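You operate a simulated robot arm through the tools that you are given. There is no shell and no other tool. Be economical: measure what you need, move in short steps, check, and stop when the job is done.

The job below is to be done with a simulated two-armed robot. You get a single attempt, and the scene is never put back.

Task
Pick up the oil bottle labelled "DRY" from the top of the long bench with one hand, pass it to the other hand and put it on the grey shelf of the washer. Set down upright: oil bottle.

Only the result counts: the job must be done as asked and must still hold three seconds after the hand-in. Knocking over, shifting, dropping, spilling or breaking anything else fails it.

Robot
Two 7-joint arms with two-finger parallel grippers on one trunk, on a base that drives. Base frame: it is fixed to the floor where the robot stands at the start and does not move with it; the origin is under the middle of the robot, x ahead of it, y to its left, z up; the surface under the hand at the start is at about z = 900. Units: mm, rad, N and s.
The left shoulder is at the start at [70, 177, 1170], the right one opposite. With the tool pointing down near the work surface each hand reaches from about 300 to 740 mm from the robot's upright axis, wherever it stands, measured 20 degrees to its own side. Places, roughly: grey shelf of the washer [500, 3300, 900]. Payload 3.43 kg a hand.
The tool frame of a hand sits at the grasp point between the pads (the TCP): z along the fingers, y along the line on which they close. The tips reach 30 mm beyond it. The gripper opens to 94 mm. The fingers are 28 mm wide and 10 mm thick; the gripper's body (50 by 96 mm) begins 55 mm behind the TCP.
Orientation is that of the tool frame in the base frame, as a unit quaternion [x, y, z, w]. With the fingers straight down and closing along the base's y, the tool's x points along the base's -x, its y along +y and its z along -z.

Tools
- The arms move only by the tool play_rows. It takes "left_deltas", "right_deltas" or both (then of equal length, played together; a hand with none holds still); each is a list of rows, each a list of 3 entries, a list of its own where there are three numbers: the shift along the tool's x, y, z in units of 400 mm (1.0 is 400 mm), then the turn, a rotation vector about the tool's x, y, z in units of 120 degrees (1.0 is 120 degrees), then the gripper command, from -1 (fully open) to 1 (shut), values between in proportion. In form: [[[x, y, z], [ax, ay, az], claw], ...]. A call has 1 to 8 rows; each row is the pose to reach, as a shift and turn from the pose commanded when the call began, along the tool's axes at that moment. A call with a number of a shift or a turn outside -1 to 1 is refused whole. Rows are played at 5 a second. More than 50 mm and 0.15 rad between two rows, or a gripper value outside its range, and nothing of the call is played. Where a pose cannot be reached the arm comes as near as it can. A force on the tool above 40 N (or 10 N above the force at the start of the call, whichever is more), or a blocked arm, ends the call early, and 0.2 s more pass. The fingers move at their own pace (about 153 mm/s each) and stop on an object; they squeeze with about 21 N. The grip force told is the motor's: it shows also when the fingers shut on nothing. Time passes only in rows, and 0.2 s behind the last, so rows that repeat a pose let the fingers close. The reply holds the time, the measured pose of the TCP, the force on the tool along the base axes, the opening and the grip force, in the units named above and with some noise, with the torque about the TCP (base axes, N m) and any sound that the robot's microphone picked up.
- Cameras (640 x 400 px; columns grow to the right, rows downward): "scene" is now at [122.6, 31.1, 1468.9]; the picture's right is [0.40, -0.92, 0.00], its down [-0.67, -0.29, -0.68] and it looks along [0.62, 0.27, -0.73] (base axes); focal length 250 px, centre (320, 200). "left" rides on the left gripper at [76, -14, -102] in its tool frame; the picture's right is [0.18, 0.98, 0.00], its down [-0.75, 0.14, -0.64] and it looks along [-0.63, 0.12, 0.77] (tool axes); focal length 243 px, centre (320, 200). "right" rides on the right gripper at [76, 14, -102] in its tool frame; the picture's right is [-0.18, 0.98, 0.00], its down [-0.75, -0.14, -0.64] and it looks along [-0.63, -0.12, 0.77] (tool axes); focal length 243 px, centre (320, 200). There is no depth. A picture from a camera that has moved, and an enlarged one, comes with that camera's place and axes in the base frame and with its lens.
- snapshot(camera): a new picture of that camera. The clock stands still meanwhile.
- lift_body(by): slides the trunk up (or, below 0, down) by that many mm; the arms and the scene camera ride with it, the base frame stays. It gives what a move gives, with no picture.
- roll_base(legs): drives the robot by 1 to 6 legs, each [ahead, turn to the left] in mm and rad, along the robot's own axes; the way and the turn of a leg run together, so that a leg with both is an arc; at most 1500 mm and 3.142 rad a leg. The arms and the cameras ride along, it lands a little off, and it stops where it bumps. It gives what a move gives.
- aim_head(pan, tilt): turns the head with the scene camera to pan (to the left, within 1.501 rad either way) and tilt (down, from -0.506 to 1.204), counted from straight ahead of the robot. It gives what a move gives.
- zoom(camera, box): a new picture of the part [left, top, right, bottom] of that camera's present view, enlarged. The clock stands still meanwhile.
- sign_off(): hands the job in; it is judged then, once.

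Work in short steps. Places have to be worked out from the pictures, the camera data and where the tool is seen: move nearer, look again, correct. Check each grasp and each placing, and mend what went wrong. You have 120 turns and 88 pictures in all, those below and enlarged ones among them. Open the grippers and draw the arms clear of the work before you hand the job in, unless the task says otherwise; then end with one line.

The tools are called after "Request:" as a command line: name --argument value ..., lists and objects as JSON in quotes. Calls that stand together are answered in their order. play_rows: Moves the arms, as the interface text tells. Its arguments: {"type":"object","properties":{"left_deltas":{"type":"array"},"right_deltas":{"type":"array"}},"required":[]} The other tools are called the same way: lift_body (by) slides the trunk up or down; roll_base (legs) drives the base; aim_head (pan, tilt) turns the head that bears the scene camera; snapshot (camera) takes a picture; zoom (camera, box) takes an enlarged picture of a part of a camera's view; sign_off () hands the job in.

At the start:

```text
t: 0.0
left_position: [330.4, 485.2, 1143.3]
left_orientation: [0.0, 1.0, 0.0, 0.0]
left_wrist_force: [0.1, 0.1, -0.4]
left_torque: [0.02, 0.01, -0.04]
left_grip_width: 94.1
left_gripper_force: 0.0
right_position: [358.9, 5.5, 1218.9]
right_orientation: [0.0, 1.0, 0.0, -0.001]
right_wrist_force: [-0.2, -0.2, -0.1]
right_torque: [-0.02, 0.04, 0.01]
right_grip_width: 93.9
right_gripper_force: 0.1
trunk travel left (down, up): [-750.0, 90.0]
robot x, y, heading: [-3.2, 1.7, -0.002]
head pan, tilt: [0.414, 0.824]
```

scene: 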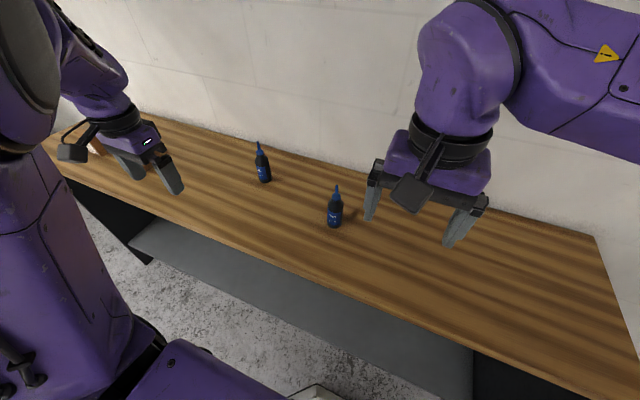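
right: 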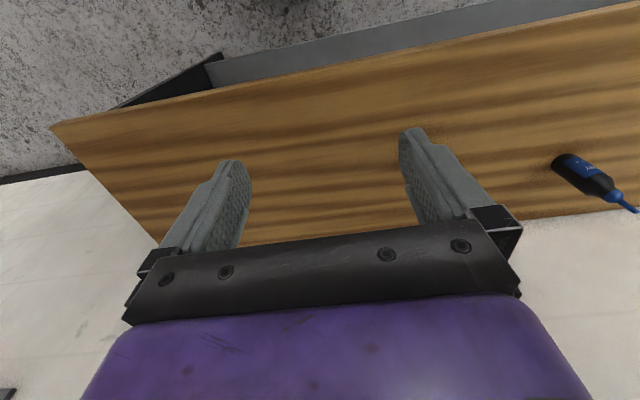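
left: 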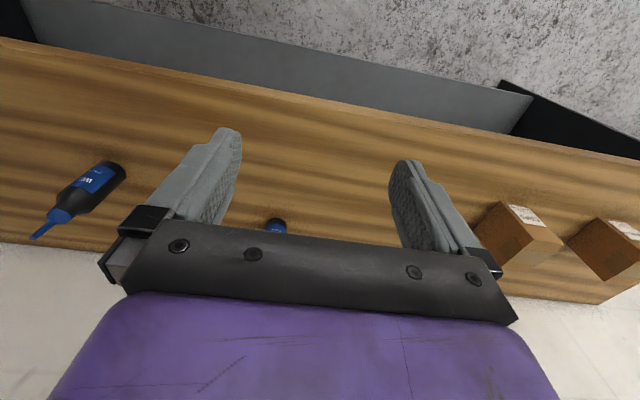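

Two dark bottles are visible on the bench; I need to read the labels before choosing one.

Request:
zoom --camera "scene" --box '[230, 130, 370, 240]'

Request:
zoom --camera "left" --box '[20, 140, 140, 250]'

```text
3.64 times, centred on (300, 185) of scene
camera zoom: at [122.6, 31.1, 1468.9], right [0.4, -0.92, 0.0], down [-0.67, -0.29, -0.68], along [0.62, 0.27, -0.73], focal length 908 px, centre (393, 254)
```

zoom: 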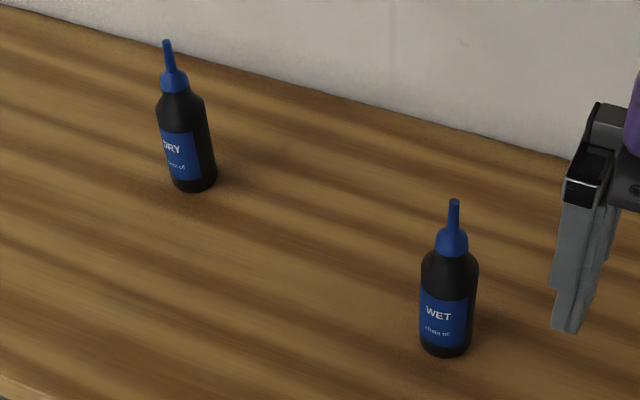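

```text
3.64 times, centred on (80, 195) of left
camera zoom: at [253.3, 470.7, 1244.2], right [-0.18, 0.98, 0.0], down [0.75, 0.14, 0.64], along [0.63, 0.12, -0.77], focal length 882 px, centre (1193, 218)
```

zoom: 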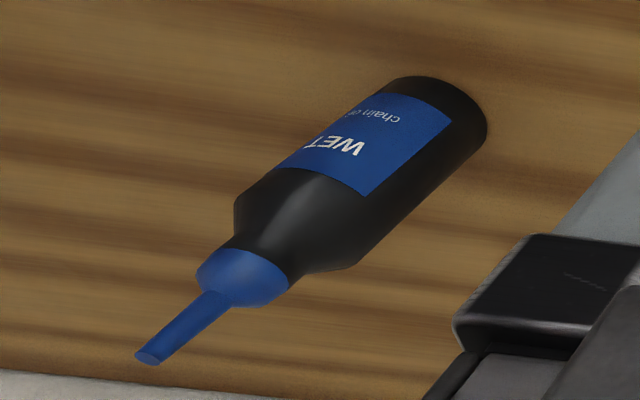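

The DRY bottle is the far one; from the scene rays I place it at about (614, 445), with its body top near z 997 and its nozzle tip near z 1054. I look left towards the washer before planning the handover.

Request:
aim_head --pan 1.3 --tilt 0.35

Request:
snapshot --camera "scene"

```text
t: 1.2
left_position: [330.3, 484.3, 1143.1]
left_orientation: [0.0, 1.0, 0.0, 0.0]
left_wrist_force: [-0.1, 0.0, 0.1]
left_torque: [0.0, 0.01, -0.01]
left_grip_width: 94.1
left_gripper_force: 0.0
right_position: [359.2, 5.1, 1220.4]
right_orientation: [0.001, 1.0, 0.0, -0.001]
right_wrist_force: [-0.6, 0.0, 0.1]
right_torque: [-0.01, -0.01, -0.01]
right_grip_width: 94.0
right_gripper_force: 0.0
trunk travel left (down, up): [-750.0, 90.0]
robot x, y, heading: [1.4, -1.8, 0.001]
head pan, tilt: [1.3, 0.351]
```

```text
82 pictures are left
camera scene: at [74.8, 88.9, 1510.4], right [0.96, -0.27, 0.0], down [-0.09, -0.33, -0.94], along [0.25, 0.9, -0.34], focal length 250 px, centre (320, 200)
```

scene: 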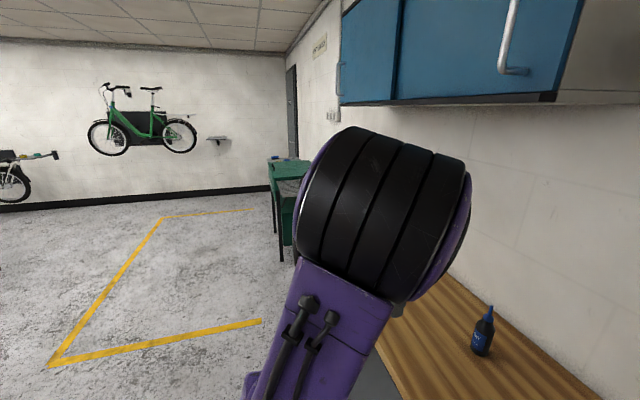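

The washer is the green unit at the end of the bench. I zoom in on it.

Request:
zoom --camera "scene" --box '[250, 140, 330, 270]'

```text
3.08 times, centred on (290, 205) of scene
camera zoom: at [74.8, 88.9, 1510.4], right [0.96, -0.27, 0.0], down [-0.09, -0.33, -0.94], along [0.25, 0.9, -0.34], focal length 768 px, centre (412, 185)
```

zoom: 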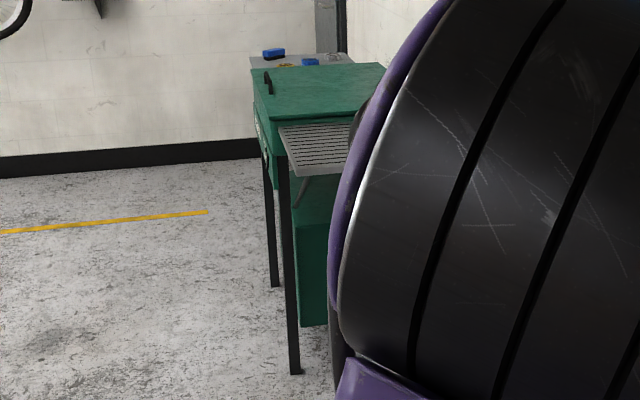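

The grey slatted shelf projects from the washer's near side. Next I shift the robot about 230 mm to its left, so the bottle lies in front of the left arm.

Request:
roll_base --legs '[[0, 1.571], [240, 0], [0, -1.571]]'

Request:
aim_head --pan 0.2 --tilt 0.75

Request:
snapshot --camera "scene"

Request:
snapshot --camera "left"

```text
t: 10.6
left_position: [339.3, 722.5, 1142.3]
left_orientation: [0.007, 1.0, -0.001, 0.0]
left_wrist_force: [0.3, -0.5, -0.1]
left_torque: [-0.03, 0.0, 0.0]
left_grip_width: 93.8
left_gripper_force: 0.1
right_position: [359.1, 243.2, 1219.8]
right_orientation: [0.007, 1.0, 0.0, -0.001]
right_wrist_force: [0.4, -0.4, 0.7]
right_torque: [0.0, -0.03, 0.0]
right_grip_width: 94.1
right_gripper_force: 0.0
trunk travel left (down, up): [-750.0, 90.0]
robot x, y, heading: [-2.4, 239.8, -0.015]
head pan, tilt: [1.3, 0.351]
```

```text
t: 12.0
left_position: [339.2, 721.9, 1142.9]
left_orientation: [0.007, 1.0, 0.001, -0.001]
left_wrist_force: [-0.3, 1.5, 1.2]
left_torque: [0.02, 0.01, 0.01]
left_grip_width: 94.2
left_gripper_force: 0.2
right_position: [358.8, 242.7, 1219.8]
right_orientation: [0.007, 1.0, 0.0, -0.001]
right_wrist_force: [0.1, -0.4, 1.0]
right_torque: [0.01, 0.03, 0.02]
right_grip_width: 94.1
right_gripper_force: 0.1
trunk travel left (down, up): [-750.0, 90.0]
robot x, y, heading: [2.7, 245.7, -0.013]
head pan, tilt: [0.201, 0.75]
```

```text
80 pictures are left
camera scene: at [131.8, 255.6, 1474.8], right [0.19, -0.98, 0.0], down [-0.67, -0.13, -0.73], along [0.72, 0.14, -0.68], focal length 250 px, centre (320, 200)
```

scene: 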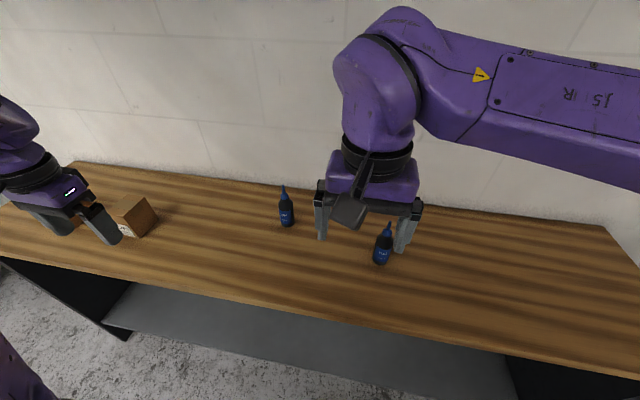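

```text
79 pictures are left
camera left: at [260.6, 708.7, 1244.2], right [-0.17, 0.99, 0.0], down [0.76, 0.13, 0.64], along [0.63, 0.11, -0.77], focal length 243 px, centre (320, 200)
```

left: 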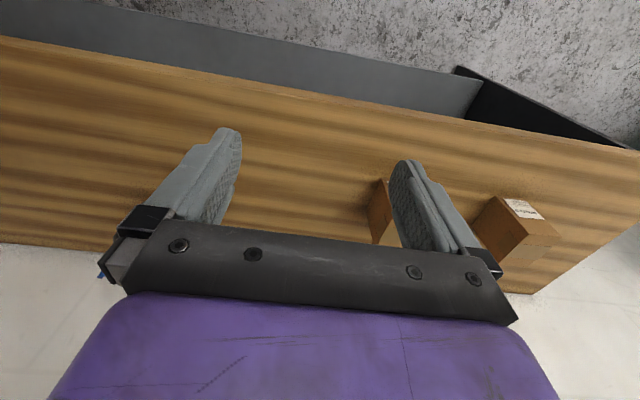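

I zoom on the DRY bottle from the new viewpoint to fix its position.

Request:
zoom --camera "scene" --box '[240, 170, 336, 240]'

```text
5.71 times, centred on (288, 205) of scene
camera zoom: at [131.8, 255.6, 1474.8], right [0.19, -0.98, 0.0], down [-0.67, -0.13, -0.73], along [0.72, 0.14, -0.68], focal length 1427 px, centre (503, 171)
```

zoom: 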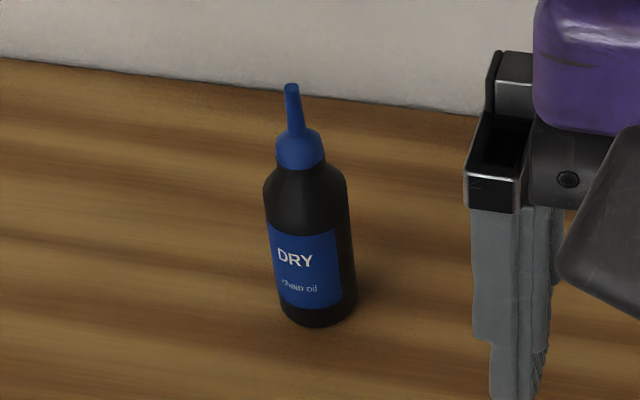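

From this view the bottle is at about (616, 448), which agrees with the first estimate. Its straight body reaches z≈990 and the nozzle tip z≈1052. I'll take it from above with the left hand, holding the shoulder end and leaving the lower body free for the right hand. First I move the left hand above it at the present height.

Request:
play_rows --left_deltas '[[[-0.086, -0.083, 0], [0, 0, 0], -1], [[-0.172, -0.166, 0], [0, 0, 0], -1], [[-0.258, -0.249, 0], [0, 0, 0], -1], [[-0.344, -0.332, 0], [0, 0, 0], -1], [[-0.43, -0.415, 0], [0, 0, 0], -1], [[-0.516, -0.498, 0], [0, 0, 0], -1], [[-0.602, -0.581, 0], [0, 0, 0], -1], [[-0.688, -0.664, 0], [0, 0, 0], -1]]'

Request:
snapshot --camera "left"

Request:
snapshot --camera "scene"

```text
t: 13.8
left_position: [613.3, 451.4, 1140.1]
left_orientation: [0.007, 1.0, 0.001, -0.001]
left_wrist_force: [-0.1, 0.1, 0.0]
left_torque: [0.04, 0.01, 0.02]
left_grip_width: 94.1
left_gripper_force: 0.1
right_position: [360.7, 241.5, 1220.3]
right_orientation: [0.007, 1.0, 0.0, -0.002]
right_wrist_force: [0.0, 0.0, -0.4]
right_torque: [0.01, 0.05, 0.02]
right_grip_width: 93.7
right_gripper_force: 0.0
trunk travel left (down, up): [-750.0, 90.0]
robot x, y, heading: [1.8, 244.0, -0.015]
head pan, tilt: [0.201, 0.75]
```

```text
77 pictures are left
camera left: at [534.3, 438.1, 1242.1], right [-0.17, 0.99, 0.0], down [0.76, 0.13, 0.64], along [0.63, 0.11, -0.77], focal length 243 px, centre (320, 200)
```

left: 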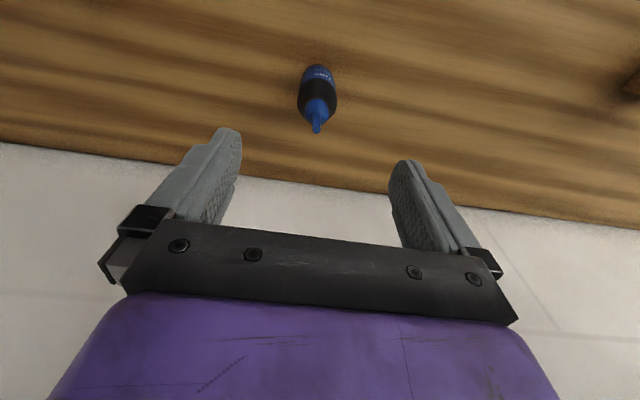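

```text
76 pictures are left
camera scene: at [134.3, 254.2, 1474.6], right [0.19, -0.98, 0.0], down [-0.67, -0.13, -0.73], along [0.72, 0.14, -0.68], focal length 250 px, centre (320, 200)
```

scene: 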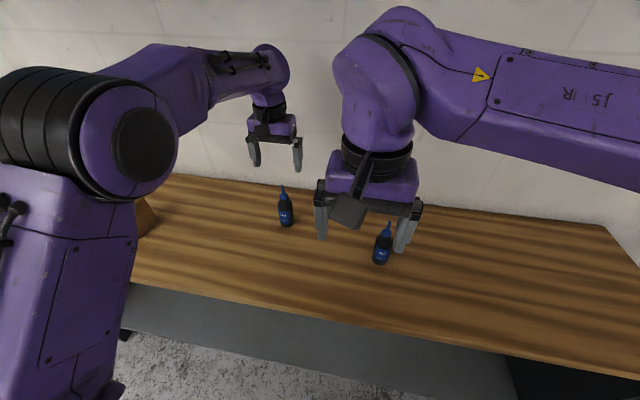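

The left camera puts the bottle axis at (615.5, 450), and the TCP is within 2 mm of it. I descend towards z≈1004, watching the force.

Request:
play_rows --left_deltas '[[[-0.005, -0.003, 0.1], [0, 0, 0], -1], [[-0.005, -0.003, 0.2], [0, 0, 0], -1], [[-0.005, -0.003, 0.27], [0, 0, 0], -1], [[-0.005, -0.003, 0.33], [0, 0, 0], -1]]'

Request:
snapshot --camera "left"

Request:
zoom --camera "scene" --box '[220, 110, 340, 240]'

```text
t: 14.8
left_position: [613.0, 450.7, 1008.0]
left_orientation: [0.007, 1.0, 0.0, -0.001]
left_wrist_force: [-0.3, -0.5, -0.1]
left_torque: [0.03, 0.04, -0.02]
left_grip_width: 94.1
left_gripper_force: 0.0
right_position: [360.0, 241.0, 1219.3]
right_orientation: [0.007, 1.0, 0.0, -0.001]
right_wrist_force: [-1.1, -0.3, -1.0]
right_torque: [-0.05, 0.03, 0.0]
right_grip_width: 94.1
right_gripper_force: 0.1
trunk travel left (down, up): [-750.0, 90.0]
robot x, y, heading: [1.2, 237.0, -0.012]
head pan, tilt: [0.201, 0.75]
```

```text
75 pictures are left
camera left: at [534.9, 437.6, 1110.8], right [-0.17, 0.99, 0.0], down [0.76, 0.13, 0.64], along [0.63, 0.11, -0.77], focal length 243 px, centre (320, 200)
```

left: 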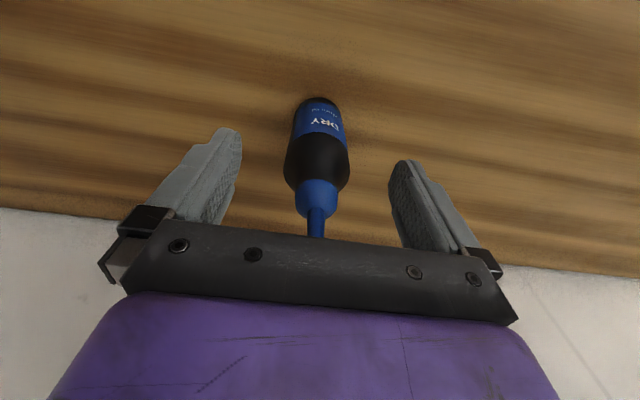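

```text
3.08 times, centred on (280, 175) of scene
camera zoom: at [132.9, 255.7, 1474.7], right [0.19, -0.98, 0.0], down [-0.67, -0.13, -0.73], along [0.72, 0.14, -0.68], focal length 768 px, centre (443, 277)
```

zoom: 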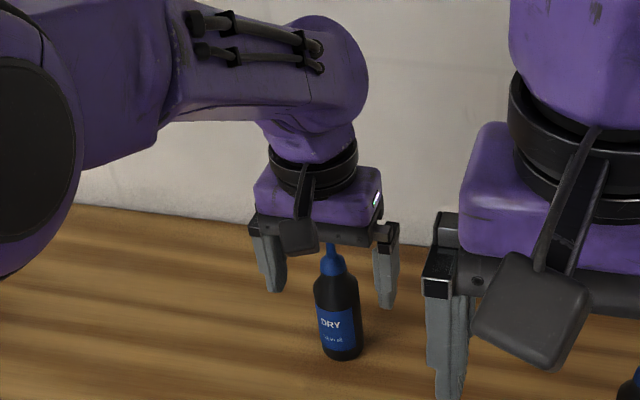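

The bottle is centred between the fingers and the nozzle is just below the palm. I lower another 4 mm and close.

Request:
play_rows --left_deltas '[[[-0.005, 0, 0.01], [0, 0, 0], -1], [[-0.005, 0, 0.01], [0, 0, 0], 0.0], [[-0.005, 0, 0.01], [0, 0, 0], 0.6], [[-0.005, 0, 0.01], [0, 0, 0], 1], [[-0.005, 0, 0.01], [0, 0, 0], 1], [[-0.005, 0, 0.01], [0, 0, 0], 1]]'

Request:
snapshot --camera "left"

```text
t: 16.2
left_position: [615.0, 451.3, 1006.4]
left_orientation: [0.007, 1.0, 0.0, 0.0]
left_wrist_force: [-0.6, -0.3, -0.5]
left_torque: [0.02, 0.02, 0.01]
left_grip_width: 40.9
left_gripper_force: 20.7
right_position: [359.6, 241.4, 1219.9]
right_orientation: [0.008, 1.0, 0.0, -0.001]
right_wrist_force: [-0.2, 0.5, 0.1]
right_torque: [-0.01, 0.01, 0.0]
right_grip_width: 94.2
right_gripper_force: 0.1
trunk travel left (down, up): [-750.0, 90.0]
robot x, y, heading: [1.9, 241.0, -0.01]
head pan, tilt: [0.201, 0.75]
```

```text
73 pictures are left
camera left: at [536.5, 437.6, 1107.7], right [-0.17, 0.99, 0.0], down [0.76, 0.13, 0.64], along [0.63, 0.11, -0.77], focal length 243 px, centre (320, 200)
```

left: 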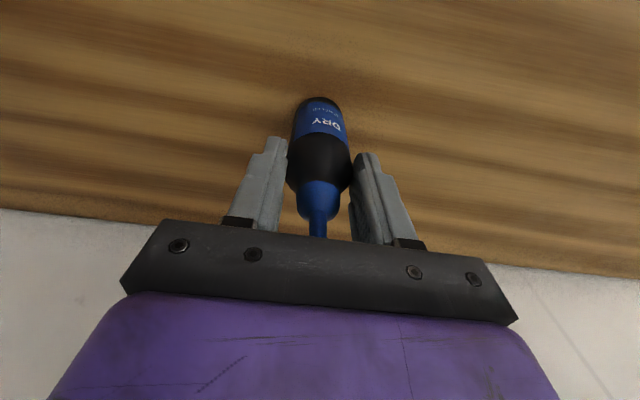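

The fingers stopped at 40.9 mm on the upper body. I lift gently and check the hold.

Request:
play_rows --left_deltas '[[[0, 0, -0.03], [0, 0, 0], 1], [[0, 0, -0.1], [0, 0, 0], 1], [[0, 0, -0.2], [0, 0, 0], 1], [[0, 0, -0.3], [0, 0, 0], 1], [[0, 0, -0.35], [0, 0, 0], 1]]'

Request:
snapshot --camera "left"

Request:
snapshot --camera "scene"

```text
t: 17.4
left_position: [613.5, 450.8, 1145.8]
left_orientation: [0.007, 1.0, 0.001, 0.0]
left_wrist_force: [0.1, 0.4, -1.2]
left_torque: [0.02, 0.01, 0.0]
left_grip_width: 41.0
left_gripper_force: 20.9
right_position: [357.9, 241.9, 1219.1]
right_orientation: [0.007, 1.0, 0.001, -0.001]
right_wrist_force: [-0.2, -0.6, 0.3]
right_torque: [-0.01, 0.02, 0.01]
right_grip_width: 93.9
right_gripper_force: 0.1
trunk travel left (down, up): [-750.0, 90.0]
robot x, y, heading: [1.5, 242.0, -0.014]
head pan, tilt: [0.201, 0.75]
```

```text
72 pictures are left
camera left: at [536.1, 437.4, 1248.3], right [-0.17, 0.99, 0.0], down [0.76, 0.13, 0.64], along [0.63, 0.11, -0.77], focal length 243 px, centre (320, 200)
```

left: 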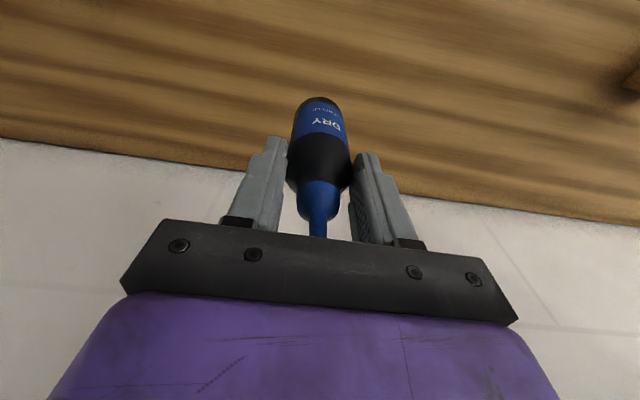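

```text
71 pictures are left
camera scene: at [131.8, 255.5, 1474.8], right [0.19, -0.98, 0.0], down [-0.67, -0.13, -0.73], along [0.72, 0.14, -0.68], focal length 250 px, centre (320, 200)
```

scene: 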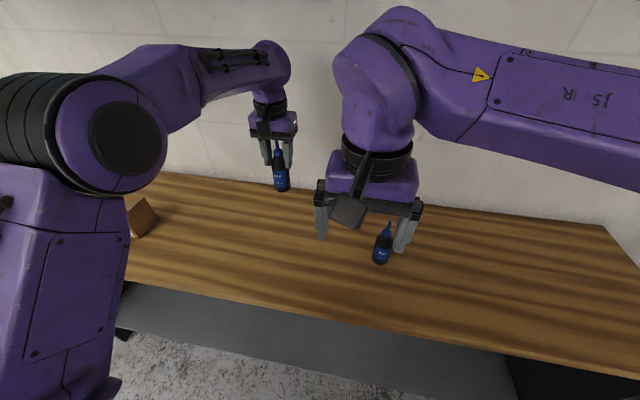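

The bottle is firmly held and clear of the bench. I retract the left hand a little, then drive off to the open floor for the handover.

Request:
play_rows --left_deltas '[[[0.09, 0.02, 0], [0, 0, 0], 1], [[0.18, 0.04, 0], [0, 0, 0], 1], [[0.27, 0.06, 0], [0, 0, 0], 1], [[0.36, 0.08, 0], [0, 0, 0], 1]]'

Request:
roll_base --legs '[[0, 1.971], [900, 0], [0, -0.4]]'

Request:
aim_head --pan -0.1 --tilt 0.55

Request:
snapshot --camera "scene"

```text
t: 18.4
left_position: [468.0, 485.6, 1147.5]
left_orientation: [0.007, 1.0, -0.002, 0.001]
left_wrist_force: [-0.6, 0.0, -0.9]
left_torque: [0.0, -0.03, 0.02]
left_grip_width: 41.0
left_gripper_force: 21.4
right_position: [357.4, 242.8, 1220.1]
right_orientation: [0.006, 1.0, 0.0, 0.0]
right_wrist_force: [0.1, 0.2, -0.3]
right_torque: [-0.01, -0.02, -0.01]
right_grip_width: 94.1
right_gripper_force: 0.1
trunk travel left (down, up): [-750.0, 90.0]
robot x, y, heading: [-0.6, 242.8, -0.011]
head pan, tilt: [0.201, 0.75]
```

```text
t: 29.0
left_position: [-578.4, 1539.7, 1145.3]
left_orientation: [-0.701, 0.713, 0.0, 0.0]
left_wrist_force: [0.0, -0.7, -1.0]
left_torque: [0.01, 0.01, -0.04]
left_grip_width: 41.0
left_gripper_force: 21.0
right_position: [-336.2, 1425.4, 1219.2]
right_orientation: [-0.7, 0.714, -0.001, -0.001]
right_wrist_force: [-0.2, -0.8, 0.6]
right_torque: [0.01, 0.04, -0.04]
right_grip_width: 93.8
right_gripper_force: 0.1
trunk travel left (down, up): [-750.0, 90.0]
robot x, y, heading: [-337.9, 1067.4, 1.553]
head pan, tilt: [0.201, 0.75]
```

```text
t: 29.8
left_position: [-577.7, 1538.0, 1146.1]
left_orientation: [-0.701, 0.713, 0.001, -0.001]
left_wrist_force: [0.4, 0.0, -0.7]
left_torque: [0.0, 0.01, 0.01]
left_grip_width: 40.9
left_gripper_force: 21.0
right_position: [-334.6, 1424.9, 1218.9]
right_orientation: [-0.701, 0.713, 0.0, -0.002]
right_wrist_force: [-0.4, 0.1, -0.5]
right_torque: [-0.03, -0.05, -0.02]
right_grip_width: 94.1
right_gripper_force: 0.0
trunk travel left (down, up): [-750.0, 90.0]
robot x, y, heading: [-331.5, 1069.5, 1.551]
head pan, tilt: [-0.099, 0.55]
```

```text
70 pictures are left
camera scene: at [-325.3, 1205.7, 1492.1], right [0.99, -0.12, 0.0], down [-0.06, -0.52, -0.85], along [0.1, 0.85, -0.52], focal length 250 px, centre (320, 200)
```

scene: 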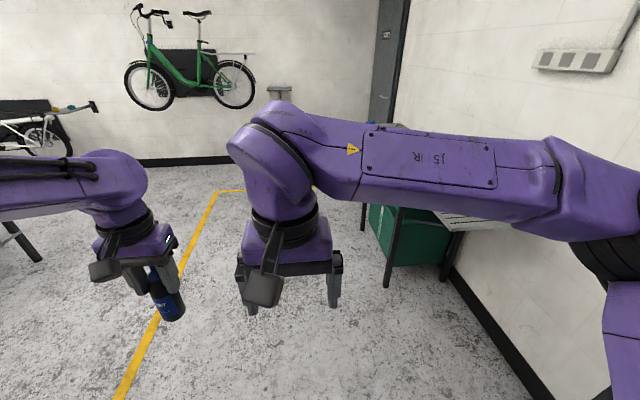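

The robot now stands at (−332, 1070) facing +y over open floor, bottle still held. I yaw the left hand clockwise (camera away from the right hand) while moving it inward. The right hand moves out to the right and yaws counter-clockwise, in preparation to approach the lower body from the right.

Request:
play_rows --left_deltas '[[[0, -0.04, 0], [0, 0, 0.07], 1], [[0, -0.08, 0], [0, 0, 0.14], 1], [[0, -0.12, 0], [0, 0, 0.21], 1], [[0, -0.16, 0], [0, 0, 0.28], 1], [[0, -0.2, 0], [0, 0, 0.35], 1], [[0, -0.24, 0], [0, 0, 0.42], 1], [[0, -0.28, 0], [0, 0, 0.49], 1], [[0, -0.32, 0], [0, 0, 0.56], 1]]' --right_deltas '[[[-0.02, -0.07, 0], [0, 0, -0.07], -1], [[-0.04, -0.14, 0], [0, 0, -0.14], -1], [[-0.06, -0.21, 0], [0, 0, -0.21], -1], [[-0.08, -0.28, 0], [0, 0, -0.28], -1], [[-0.1, -0.35, 0], [0, 0, -0.35], -1], [[-0.12, -0.42, 0], [0, 0, -0.42], -1], [[-0.14, -0.49, 0], [0, 0, -0.49], -1], [[-0.16, -0.55, 0], [0, 0, -0.56], -1]]'

Request:
snapshot --camera "scene"

```text
t: 31.6
left_position: [-448.9, 1534.1, 1147.3]
left_orientation: [-0.187, 0.982, 0.0, 0.0]
left_wrist_force: [0.6, 0.0, -1.6]
left_torque: [0.02, 0.01, 0.05]
left_grip_width: 40.9
left_gripper_force: 21.5
right_position: [-240.9, 1311.2, 1212.3]
right_orientation: [0.921, -0.376, -0.079, 0.06]
right_wrist_force: [-0.3, -2.3, -0.4]
right_torque: [0.1, 0.02, -0.01]
right_grip_width: 94.0
right_gripper_force: 0.0
right hand out of reach, approached as far as the arm can: row 3, 4, 5, 6, 7, 8
trunk travel left (down, up): [-750.0, 90.0]
robot x, y, heading: [-335.8, 1067.4, 1.554]
head pan, tilt: [-0.099, 0.55]
```

```text
69 pictures are left
camera scene: at [-326.4, 1203.0, 1492.5], right [0.99, -0.12, 0.0], down [-0.06, -0.52, -0.85], along [0.1, 0.85, -0.52], focal length 250 px, centre (320, 200)
```

scene: 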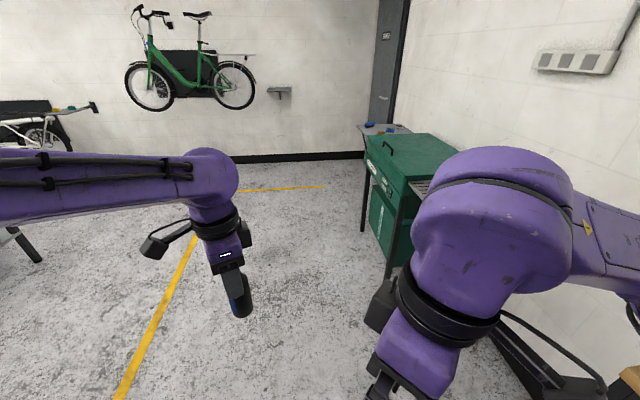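

The right arm can't yaw that far, so I change the plan: the right hand will come from the robot's side, pointing forward-left. I turn the left hand back to its natural yaw, and send the right hand back towards its earlier attitude to see how it tracks.

Request:
play_rows --left_deltas '[[[-0.021, 0.009, 0], [0, 0, -0.07], 1], [[-0.042, 0.018, 0], [0, 0, -0.14], 1], [[-0.063, 0.027, 0], [0, 0, -0.21], 1], [[-0.085, 0.036, 0], [0, 0, -0.28], 1], [[-0.106, 0.045, 0], [0, 0, -0.35], 1], [[-0.128, 0.055, 0], [0, 0, -0.42], 1], [[-0.15, 0.065, 0], [0, 0, -0.49], 1], [[-0.172, 0.075, 0], [0, 0, -0.56], 1]]' --right_deltas '[[[0, 0, 0], [0, 0, 0.07], -1], [[0, 0, 0], [0, 0, 0.14], -1], [[0, 0, 0], [0, 0, 0.21], -1], [[0, 0, 0], [0, 0, 0.28], -1], [[0, 0, 0], [0, 0, 0.28], -1], [[0, 0, 0], [0, 0, 0.28], -1], [[0, 0, 0], [0, 0, 0.28], -1], [[0, 0, 0], [0, 0, 0.28], -1]]'

Request:
snapshot --camera "scene"

```text
t: 33.4
left_position: [-395.8, 1590.1, 1147.2]
left_orientation: [-0.701, 0.713, 0.001, 0.0]
left_wrist_force: [-0.7, 0.4, -0.6]
left_torque: [-0.02, 0.0, 0.0]
left_grip_width: 40.8
left_gripper_force: 21.2
right_position: [-239.0, 1313.8, 1211.6]
right_orientation: [0.772, -0.628, -0.058, 0.079]
right_wrist_force: [0.0, 0.3, -0.6]
right_torque: [0.01, -0.01, 0.02]
right_grip_width: 94.0
right_gripper_force: 0.0
trunk travel left (down, up): [-750.0, 90.0]
robot x, y, heading: [-337.3, 1064.8, 1.55]
head pan, tilt: [-0.099, 0.55]
```

```text
68 pictures are left
camera scene: at [-324.8, 1205.9, 1492.2], right [0.99, -0.12, 0.0], down [-0.06, -0.52, -0.85], along [0.1, 0.85, -0.52], focal length 250 px, centre (320, 200)
```

scene: 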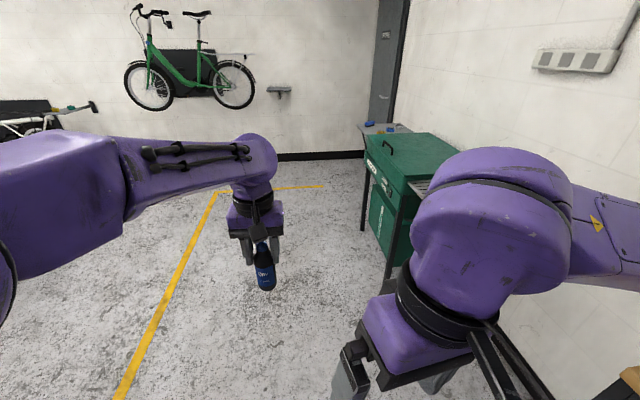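

The right arm's reference is its reached pose, so deltas start from where it really is. I now turn the right hand to point forward-left, 30° below horizontal, at a waiting point 150 mm short of the bottle's lower body.

Request:
play_rows --right_deltas '[[[-0.054, 0.022, 0.02], [0.007, -0.062, -0.013], -1], [[-0.109, 0.044, 0.04], [0.014, -0.124, -0.026], -1], [[-0.163, 0.066, 0.06], [0.02, -0.186, -0.038], -1], [[-0.218, 0.088, 0.079], [0.027, -0.248, -0.051], -1], [[-0.272, 0.109, 0.099], [0.034, -0.31, -0.064], -1], [[-0.326, 0.131, 0.118], [0.041, -0.372, -0.077], -1], [[-0.381, 0.153, 0.138], [0.048, -0.434, -0.089], -1], [[-0.435, 0.175, 0.158], [0.055, -0.496, -0.102], -1]]'

Request:
snapshot --camera "scene"

Request:
snapshot --camera "right"

```text
t: 35.2
left_position: [-397.8, 1589.1, 1146.8]
left_orientation: [-0.701, 0.713, 0.0, 0.0]
left_wrist_force: [-0.2, 0.1, -0.8]
left_torque: [-0.02, 0.02, 0.0]
left_grip_width: 40.9
left_gripper_force: 20.6
right_position: [-356.6, 1467.1, 1160.3]
right_orientation: [0.705, -0.504, -0.405, -0.29]
right_wrist_force: [0.5, 0.4, -0.6]
right_torque: [0.01, -0.02, 0.01]
right_grip_width: 93.6
right_gripper_force: 0.0
trunk travel left (down, up): [-750.0, 90.0]
robot x, y, heading: [-336.6, 1070.5, 1.554]
head pan, tilt: [-0.099, 0.55]
```

```text
67 pictures are left
camera scene: at [-327.1, 1206.0, 1492.2], right [0.99, -0.12, 0.0], down [-0.06, -0.52, -0.85], along [0.1, 0.85, -0.52], focal length 250 px, centre (320, 200)
```

scene: 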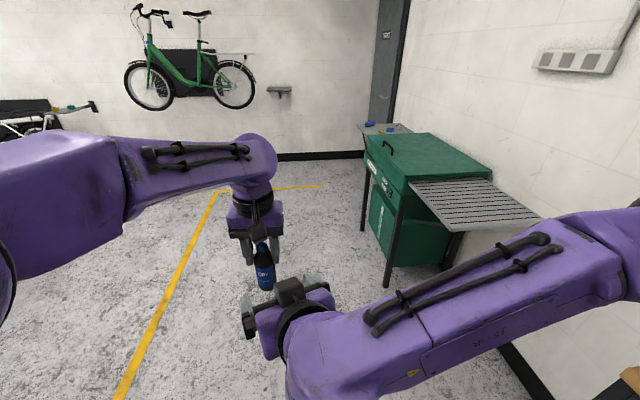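

```text
66 pictures are left
camera right: at [-329.8, 1341.7, 1146.2], right [-0.96, -0.23, 0.16], down [0.19, -0.12, 0.97], along [-0.21, 0.97, 0.16], focal length 243 px, centre (320, 200)
```

right: 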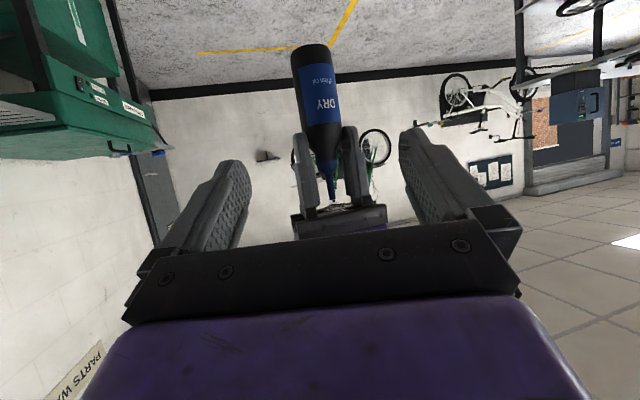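

The right hand is in place and its camera puts the bottle axis at (−399, 1590), base z≈1041, which agrees with the left TCP. A straight push of about 145 mm along the tool axis brings the right fingers around the lower body; I do 105 mm first and check.

Request:
play_rows --right_deltas '[[[0.005, 0, 0.09], [0, 0, 0], -1], [[0.01, 0, 0.18], [0, 0, 0], -1], [[0.01, 0, 0.26], [0, 0, 0], -1]]'

Request:
snapshot --camera "right"

Request:
zoom --camera "scene" --box '[200, 180, 360, 360]'

```text
t: 36.0
left_position: [-396.2, 1589.1, 1146.1]
left_orientation: [-0.701, 0.714, -0.001, 0.0]
left_wrist_force: [-0.4, -0.4, -0.4]
left_torque: [-0.04, 0.03, -0.01]
left_grip_width: 40.8
left_gripper_force: 21.3
right_position: [-383.8, 1547.9, 1102.4]
right_orientation: [0.705, -0.505, -0.404, -0.29]
right_wrist_force: [-0.3, 0.2, 0.5]
right_torque: [-0.02, -0.01, 0.01]
right_grip_width: 94.1
right_gripper_force: 0.0
trunk travel left (down, up): [-750.0, 90.0]
robot x, y, heading: [-333.8, 1069.5, 1.558]
head pan, tilt: [-0.099, 0.55]
```

```text
65 pictures are left
camera right: at [-356.9, 1424.3, 1089.4], right [-0.96, -0.23, 0.16], down [0.19, -0.12, 0.97], along [-0.21, 0.97, 0.16], focal length 243 px, centre (320, 200)
```

right: 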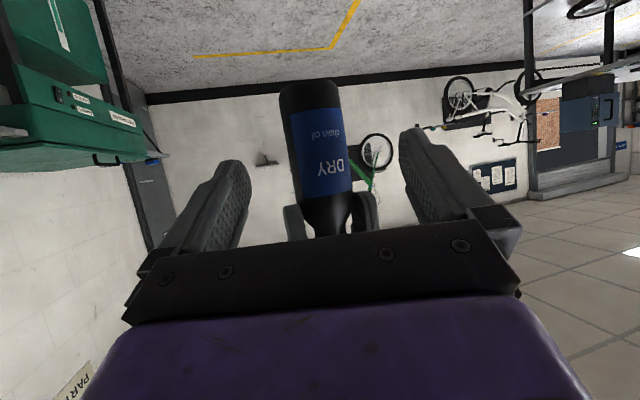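

```text
2.22 times, centred on (280, 270) of scene
camera zoom: at [-325.9, 1206.5, 1492.1], right [0.99, -0.12, 0.0], down [-0.06, -0.52, -0.85], along [0.1, 0.85, -0.52], focal length 555 px, centre (409, 44)
```

zoom: 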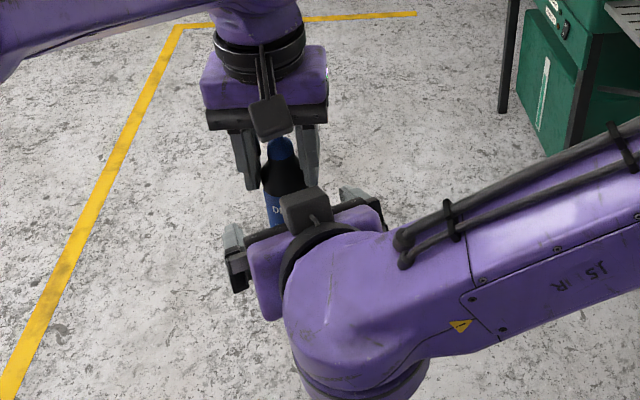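

The alignment is good and nothing is near touching: I estimate about 20 mm between the lump on top of the right gripper and the left palm. I advance the last 44 mm in small rows.

Request:
play_rows --right_deltas '[[[-0.002, 0, 0.04], [0, 0, 0], -1], [[-0.003, 0, 0.075], [0, 0, 0], -1], [[-0.004, 0, 0.11], [0, 0, 0], -1]]'

Request:
snapshot --camera "right"

Request:
zoom --camera "scene" --box '[200, 180, 360, 280]'

Request:
snapshot --camera "left"

```text
t: 36.8
left_position: [-397.0, 1588.8, 1146.4]
left_orientation: [-0.701, 0.714, 0.0, 0.0]
left_wrist_force: [0.0, -0.1, -1.2]
left_torque: [-0.06, 0.02, 0.0]
left_grip_width: 41.3
left_gripper_force: 20.5
right_position: [-396.7, 1586.1, 1083.5]
right_orientation: [0.705, -0.505, -0.404, -0.289]
right_wrist_force: [0.2, 0.2, 0.0]
right_torque: [0.02, 0.0, 0.03]
right_grip_width: 94.0
right_gripper_force: 0.0
trunk travel left (down, up): [-750.0, 90.0]
robot x, y, heading: [-336.2, 1067.0, 1.552]
head pan, tilt: [-0.099, 0.55]
```

```text
63 pictures are left
camera right: at [-369.5, 1461.0, 1070.3], right [-0.96, -0.23, 0.16], down [0.19, -0.12, 0.97], along [-0.21, 0.97, 0.16], focal length 243 px, centre (320, 200)
```

right: 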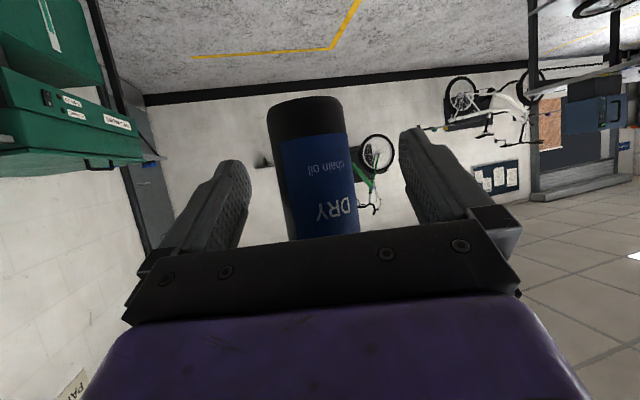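

```text
4.00 times, centred on (280, 230) of scene
camera zoom: at [-325.8, 1205.9, 1492.2], right [0.99, -0.12, 0.0], down [-0.06, -0.52, -0.85], along [0.1, 0.85, -0.52], focal length 999 px, centre (480, 80)
```

zoom: 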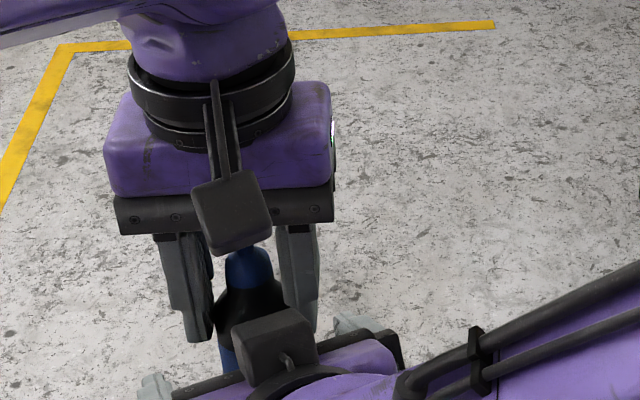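

```text
61 pictures are left
camera left: at [-385.3, 1513.2, 1247.8], right [-0.99, -0.17, 0.0], down [-0.13, 0.76, 0.64], along [-0.11, 0.63, -0.77], focal length 243 px, centre (320, 200)
```

left: 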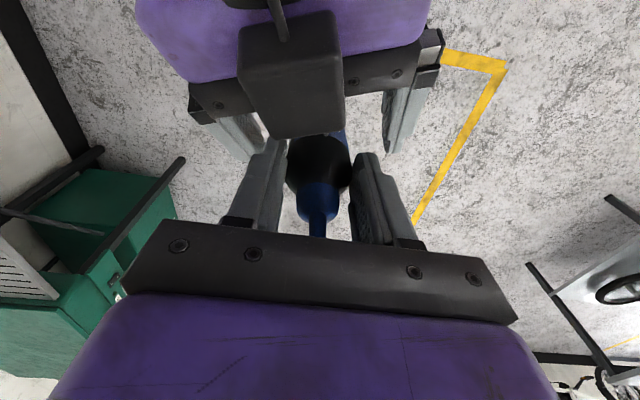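

Forces are zero and the bottle is centred between the right fingers. I close the right gripper while the left keeps holding.

Request:
play_rows --right_deltas '[[[0, 0, 0], [0, 0, 0], 0.0], [[0, 0, 0], [0, 0, 0], 0.5], [[0, 0, 0], [0, 0, 0], 1], [[0, 0, 0], [0, 0, 0], 1], [[0, 0, 0], [0, 0, 0], 1]]'

Request:
snapshot --camera "right"

```text
t: 38.0
left_position: [-398.0, 1588.9, 1146.9]
left_orientation: [-0.701, 0.713, 0.001, -0.002]
left_wrist_force: [-20.8, -9.2, 4.7]
left_torque: [-0.6, 0.77, 0.2]
left_grip_width: 41.1
left_gripper_force: 20.9
right_position: [-396.0, 1585.4, 1083.9]
right_orientation: [0.705, -0.505, -0.405, -0.289]
right_wrist_force: [20.6, 9.5, -5.0]
right_torque: [0.02, 0.48, -0.27]
right_grip_width: 45.4
right_gripper_force: 21.3
trunk travel left (down, up): [-750.0, 90.0]
robot x, y, heading: [-335.8, 1067.1, 1.552]
head pan, tilt: [-0.099, 0.55]
```

```text
60 pictures are left
camera right: at [-368.8, 1461.0, 1070.1], right [-0.96, -0.23, 0.16], down [0.19, -0.12, 0.97], along [-0.2, 0.97, 0.16], focal length 243 px, centre (320, 200)
```

right: 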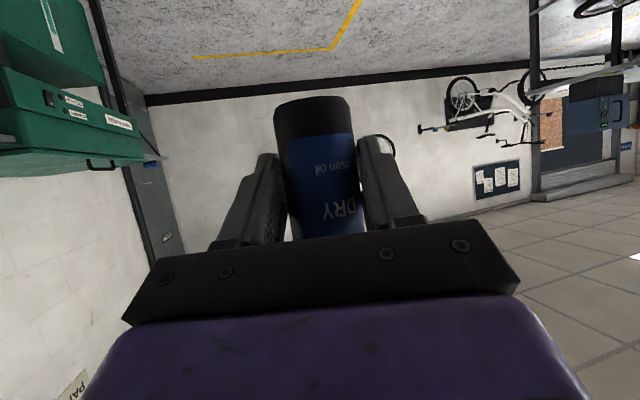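

The grip shut with about 20 N sideways: only the +x finger touches, so the bottle sits about 2 mm off centre. I shift the right hand 2 mm along tool −y to relax it.

Request:
play_rows --right_deltas '[[[0, -0.003, 0], [0, 0, 0], 1], [[0, -0.006, 0], [0, 0, 0], 1], [[0, -0.006, 0], [0, 0, 0], 1], [[0, -0.006, 0], [0, 0, 0], 1]]'

```text
t: 39.0
left_position: [-397.0, 1588.9, 1147.4]
left_orientation: [-0.7, 0.714, 0.0, 0.001]
left_wrist_force: [-17.6, 0.9, 4.3]
left_torque: [0.06, 0.74, 0.1]
left_grip_width: 41.0
left_gripper_force: 21.0
right_position: [-394.0, 1586.5, 1085.2]
right_orientation: [0.706, -0.504, -0.405, -0.289]
right_wrist_force: [17.0, -1.0, -4.2]
right_torque: [-0.03, 0.33, -0.16]
right_grip_width: 45.3
right_gripper_force: 20.9
trunk travel left (down, up): [-750.0, 90.0]
robot x, y, heading: [-334.1, 1070.5, 1.554]
head pan, tilt: [-0.099, 0.55]
```

The width stays at 45.3 mm, so both fingers probably hold the wider lower body and the force is just an offset between the hands. I shift another 2 mm and watch the trend.

Request:
play_rows --right_deltas '[[[0, -0.003, 0], [0, 0, 0], 1], [[0, -0.006, 0], [0, 0, 0], 1], [[0, -0.006, 0], [0, 0, 0], 1]]'

Request:
zoom --camera "right" --box '[220, 80, 420, 250]'

Request:
zoom --camera "left" --box '[180, 60, 460, 260]'

```text
t: 39.8
left_position: [-395.2, 1589.6, 1146.7]
left_orientation: [-0.701, 0.713, 0.0, 0.001]
left_wrist_force: [-1.8, 13.3, 2.4]
left_torque: [0.61, 0.1, -0.01]
left_grip_width: 41.2
left_gripper_force: 21.0
right_position: [-393.6, 1586.3, 1084.8]
right_orientation: [0.707, -0.502, -0.407, -0.289]
right_wrist_force: [2.7, -14.2, -2.0]
right_torque: [0.27, 0.07, 0.05]
right_grip_width: 45.2
right_gripper_force: 20.8
trunk travel left (down, up): [-750.0, 90.0]
robot x, y, heading: [-337.4, 1066.9, 1.552]
head pan, tilt: [-0.099, 0.55]
```

```text
2.35 times, centred on (320, 165) of right
camera zoom: at [-365.4, 1461.6, 1070.2], right [-0.96, -0.24, 0.16], down [0.19, -0.12, 0.97], along [-0.21, 0.96, 0.16], focal length 571 px, centre (320, 282)
```

zoom: 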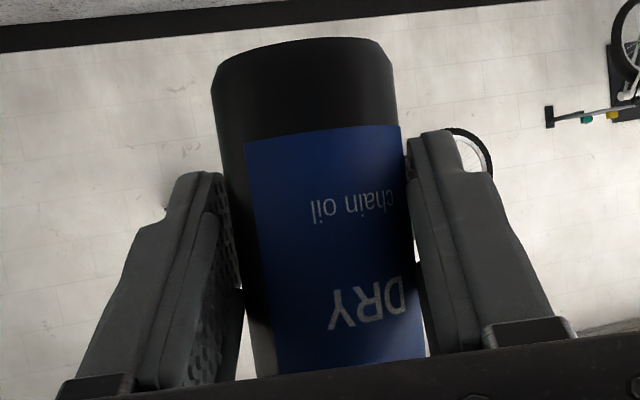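

```text
2.00 times, centred on (320, 160) of left
camera zoom: at [-384.5, 1513.3, 1248.2], right [-0.99, -0.17, 0.0], down [-0.13, 0.75, 0.64], along [-0.11, 0.63, -0.77], focal length 485 px, centre (320, 280)
```

zoom: 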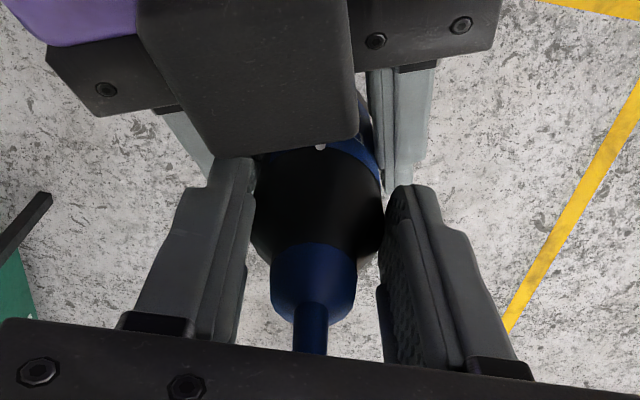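

The sideways force has largely gone, with a moderate y component left. Both fingers hold the lower body, so I open the left hand only slightly (to about 52 mm) so the bottle stays caged, and watch the right grip.

Request:
play_rows --left_deltas '[[[0, 0, 0], [0, 0, 0], 0.1], [[0, 0, 0], [0, 0, 0], -0.1], [[0, 0, 0], [0, 0, 0], -0.1]]'

Request:
zoom --camera "right" --box '[220, 80, 420, 250]'

Request:
zoom --camera "left" --box '[180, 60, 460, 260]'

```text
t: 40.6
left_position: [-395.6, 1588.4, 1146.1]
left_orientation: [-0.701, 0.713, 0.0, -0.001]
left_wrist_force: [0.9, -0.2, -0.7]
left_torque: [0.04, -0.02, 0.0]
left_grip_width: 51.7
left_gripper_force: 0.1
right_position: [-390.6, 1587.4, 1084.3]
right_orientation: [0.705, -0.504, -0.406, -0.29]
right_wrist_force: [-1.0, 0.8, -1.6]
right_torque: [0.01, -0.05, 0.0]
right_grip_width: 45.2
right_gripper_force: 20.9
trunk travel left (down, up): [-750.0, 90.0]
robot x, y, heading: [-339.2, 1070.5, 1.559]
head pan, tilt: [-0.099, 0.55]
```

```text
2.35 times, centred on (320, 165) of right
camera zoom: at [-364.8, 1462.6, 1070.3], right [-0.96, -0.23, 0.16], down [0.19, -0.12, 0.97], along [-0.21, 0.97, 0.16], focal length 571 px, centre (320, 282)
```

zoom: 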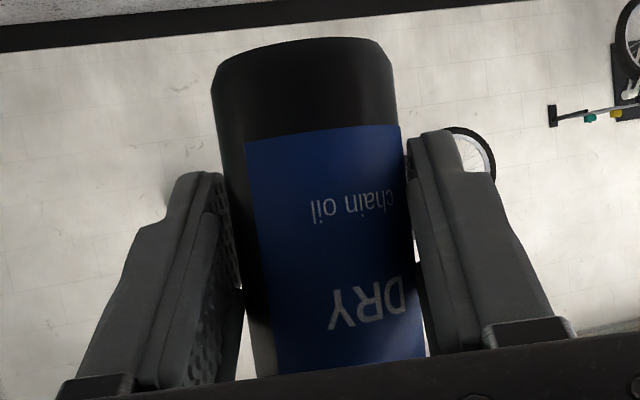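

```text
2.00 times, centred on (320, 160) of left
camera zoom: at [-385.0, 1513.0, 1247.8], right [-0.99, -0.17, 0.0], down [-0.13, 0.76, 0.64], along [-0.11, 0.63, -0.77], focal length 485 px, centre (320, 280)
```

zoom: 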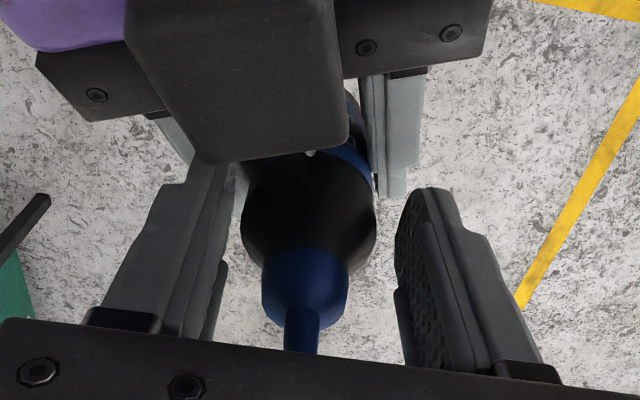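

The right hand holds the bottle firmly on its own, and I compute it to be vertical within about 2°. I open the left fully, lift it straight up off the nozzle, then move it out to the left.

Request:
play_rows --left_deltas '[[[0, 0, 0], [0, 0, 0], -1], [[0, 0, 0], [0, 0, 0], -1], [[0, 0, -0.08], [0, 0, 0], -1], [[0, 0, -0.18], [0, 0, 0], -1], [[0, 0, -0.28], [0, 0, 0], -1], [[0, 0.1, -0.3], [0, 0, 0], -1], [[0, 0.2, -0.3], [0, 0, 0], -1], [[0.05, 0.3, -0.3], [0, 0, 0], -1]]'

Request:
snapshot --camera "scene"

```text
t: 42.4
left_position: [-517.6, 1569.4, 1269.0]
left_orientation: [-0.7, 0.714, 0.001, 0.0]
left_wrist_force: [-0.3, -0.7, 0.3]
left_torque: [0.01, -0.01, -0.01]
left_grip_width: 94.0
left_gripper_force: 0.0
right_position: [-392.4, 1586.2, 1085.1]
right_orientation: [0.706, -0.503, -0.405, -0.289]
right_wrist_force: [-0.7, -0.2, -0.1]
right_torque: [0.02, -0.02, 0.05]
right_grip_width: 45.2
right_gripper_force: 20.6
trunk travel left (down, up): [-750.0, 90.0]
robot x, y, heading: [-335.1, 1068.0, 1.554]
head pan, tilt: [-0.099, 0.55]
```

```text
55 pictures are left
camera scene: at [-327.0, 1203.4, 1492.4], right [0.99, -0.12, 0.0], down [-0.06, -0.52, -0.85], along [0.1, 0.85, -0.52], focal length 250 px, centre (320, 200)
```

scene: 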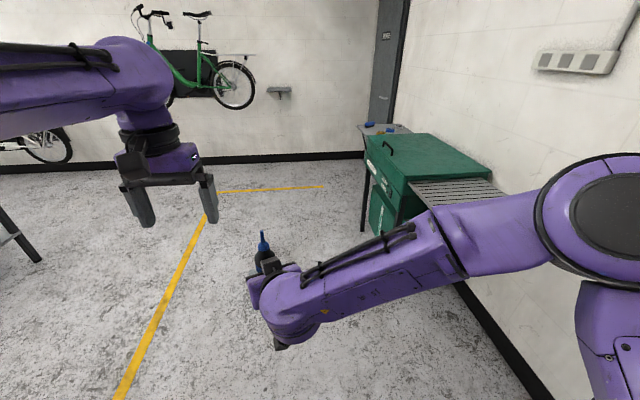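

The handover worked. The wide view shows two candidate surfaces: triangulating, the slatted rack is at y≈2000–2330, while the given place [500, 3300, 900] matches the grey surface at the washer's far side. I stow the left hand and drive closer for a look.

Request:
play_rows --left_deltas '[[[0.06, 0.09, 0], [0, 0, 0], -1], [[0.12, 0.18, 0], [0, 0, 0], -1], [[0.18, 0.27, 0], [0, 0, 0], -1], [[0.24, 0.36, 0], [0, 0, 0], -1], [[0.3, 0.45, 0], [0, 0, 0], -1], [[0.36, 0.54, 0], [0, 0, 0], -1]]'

Request:
roll_base --legs '[[1000, 0]]'

Request:
aim_head --pan -0.6 --tilt 0.45

Request:
snapshot --camera "scene"

```text
t: 43.8
left_position: [-725.4, 1450.4, 1260.5]
left_orientation: [-0.701, 0.714, 0.001, 0.001]
left_wrist_force: [-0.8, 0.6, -0.5]
left_torque: [0.0, 0.03, 0.0]
left_grip_width: 93.8
left_gripper_force: 0.0
left hand out of reach, approached as far as the arm can: row 6
right_position: [-393.1, 1588.5, 1084.5]
right_orientation: [0.706, -0.504, -0.404, -0.289]
right_wrist_force: [-0.2, -0.3, -0.8]
right_torque: [-0.02, 0.04, -0.04]
right_grip_width: 45.2
right_gripper_force: 21.0
trunk travel left (down, up): [-750.0, 90.0]
robot x, y, heading: [-338.5, 1068.5, 1.549]
head pan, tilt: [-0.099, 0.55]
```

```text
t: 49.0
left_position: [-708.9, 2455.1, 1260.6]
left_orientation: [-0.702, 0.713, 0.0, 0.0]
left_wrist_force: [-0.4, 0.3, -0.8]
left_torque: [-0.02, 0.0, -0.01]
left_grip_width: 94.0
left_gripper_force: 0.1
right_position: [-375.1, 2592.1, 1083.9]
right_orientation: [0.705, -0.504, -0.406, -0.29]
right_wrist_force: [-0.3, 0.4, -1.5]
right_torque: [0.01, 0.0, 0.0]
right_grip_width: 45.2
right_gripper_force: 21.4
trunk travel left (down, up): [-750.0, 90.0]
robot x, y, heading: [-321.1, 2071.5, 1.553]
head pan, tilt: [-0.099, 0.55]
```

```text
t: 49.9
left_position: [-708.7, 2454.7, 1260.6]
left_orientation: [-0.701, 0.713, -0.001, -0.001]
left_wrist_force: [0.4, -0.1, -0.7]
left_torque: [0.02, 0.0, 0.01]
left_grip_width: 94.2
left_gripper_force: 0.1
right_position: [-376.6, 2592.2, 1084.6]
right_orientation: [0.705, -0.504, -0.406, -0.29]
right_wrist_force: [0.5, 0.0, -1.2]
right_torque: [0.01, 0.02, -0.02]
right_grip_width: 45.1
right_gripper_force: 20.8
trunk travel left (down, up): [-750.0, 90.0]
robot x, y, heading: [-319.1, 2072.7, 1.56]
head pan, tilt: [-0.6, 0.45]
```

```text
54 pictures are left
camera scene: at [-266.6, 2196.5, 1501.2], right [0.82, -0.58, 0.0], down [-0.25, -0.36, -0.9], along [0.52, 0.74, -0.44], focal length 250 px, centre (320, 200)
```

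scene: 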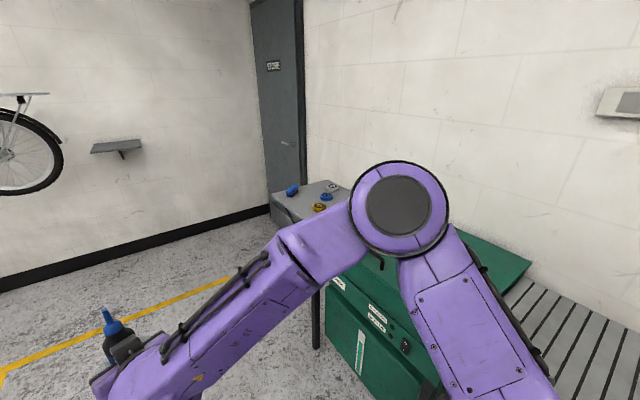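

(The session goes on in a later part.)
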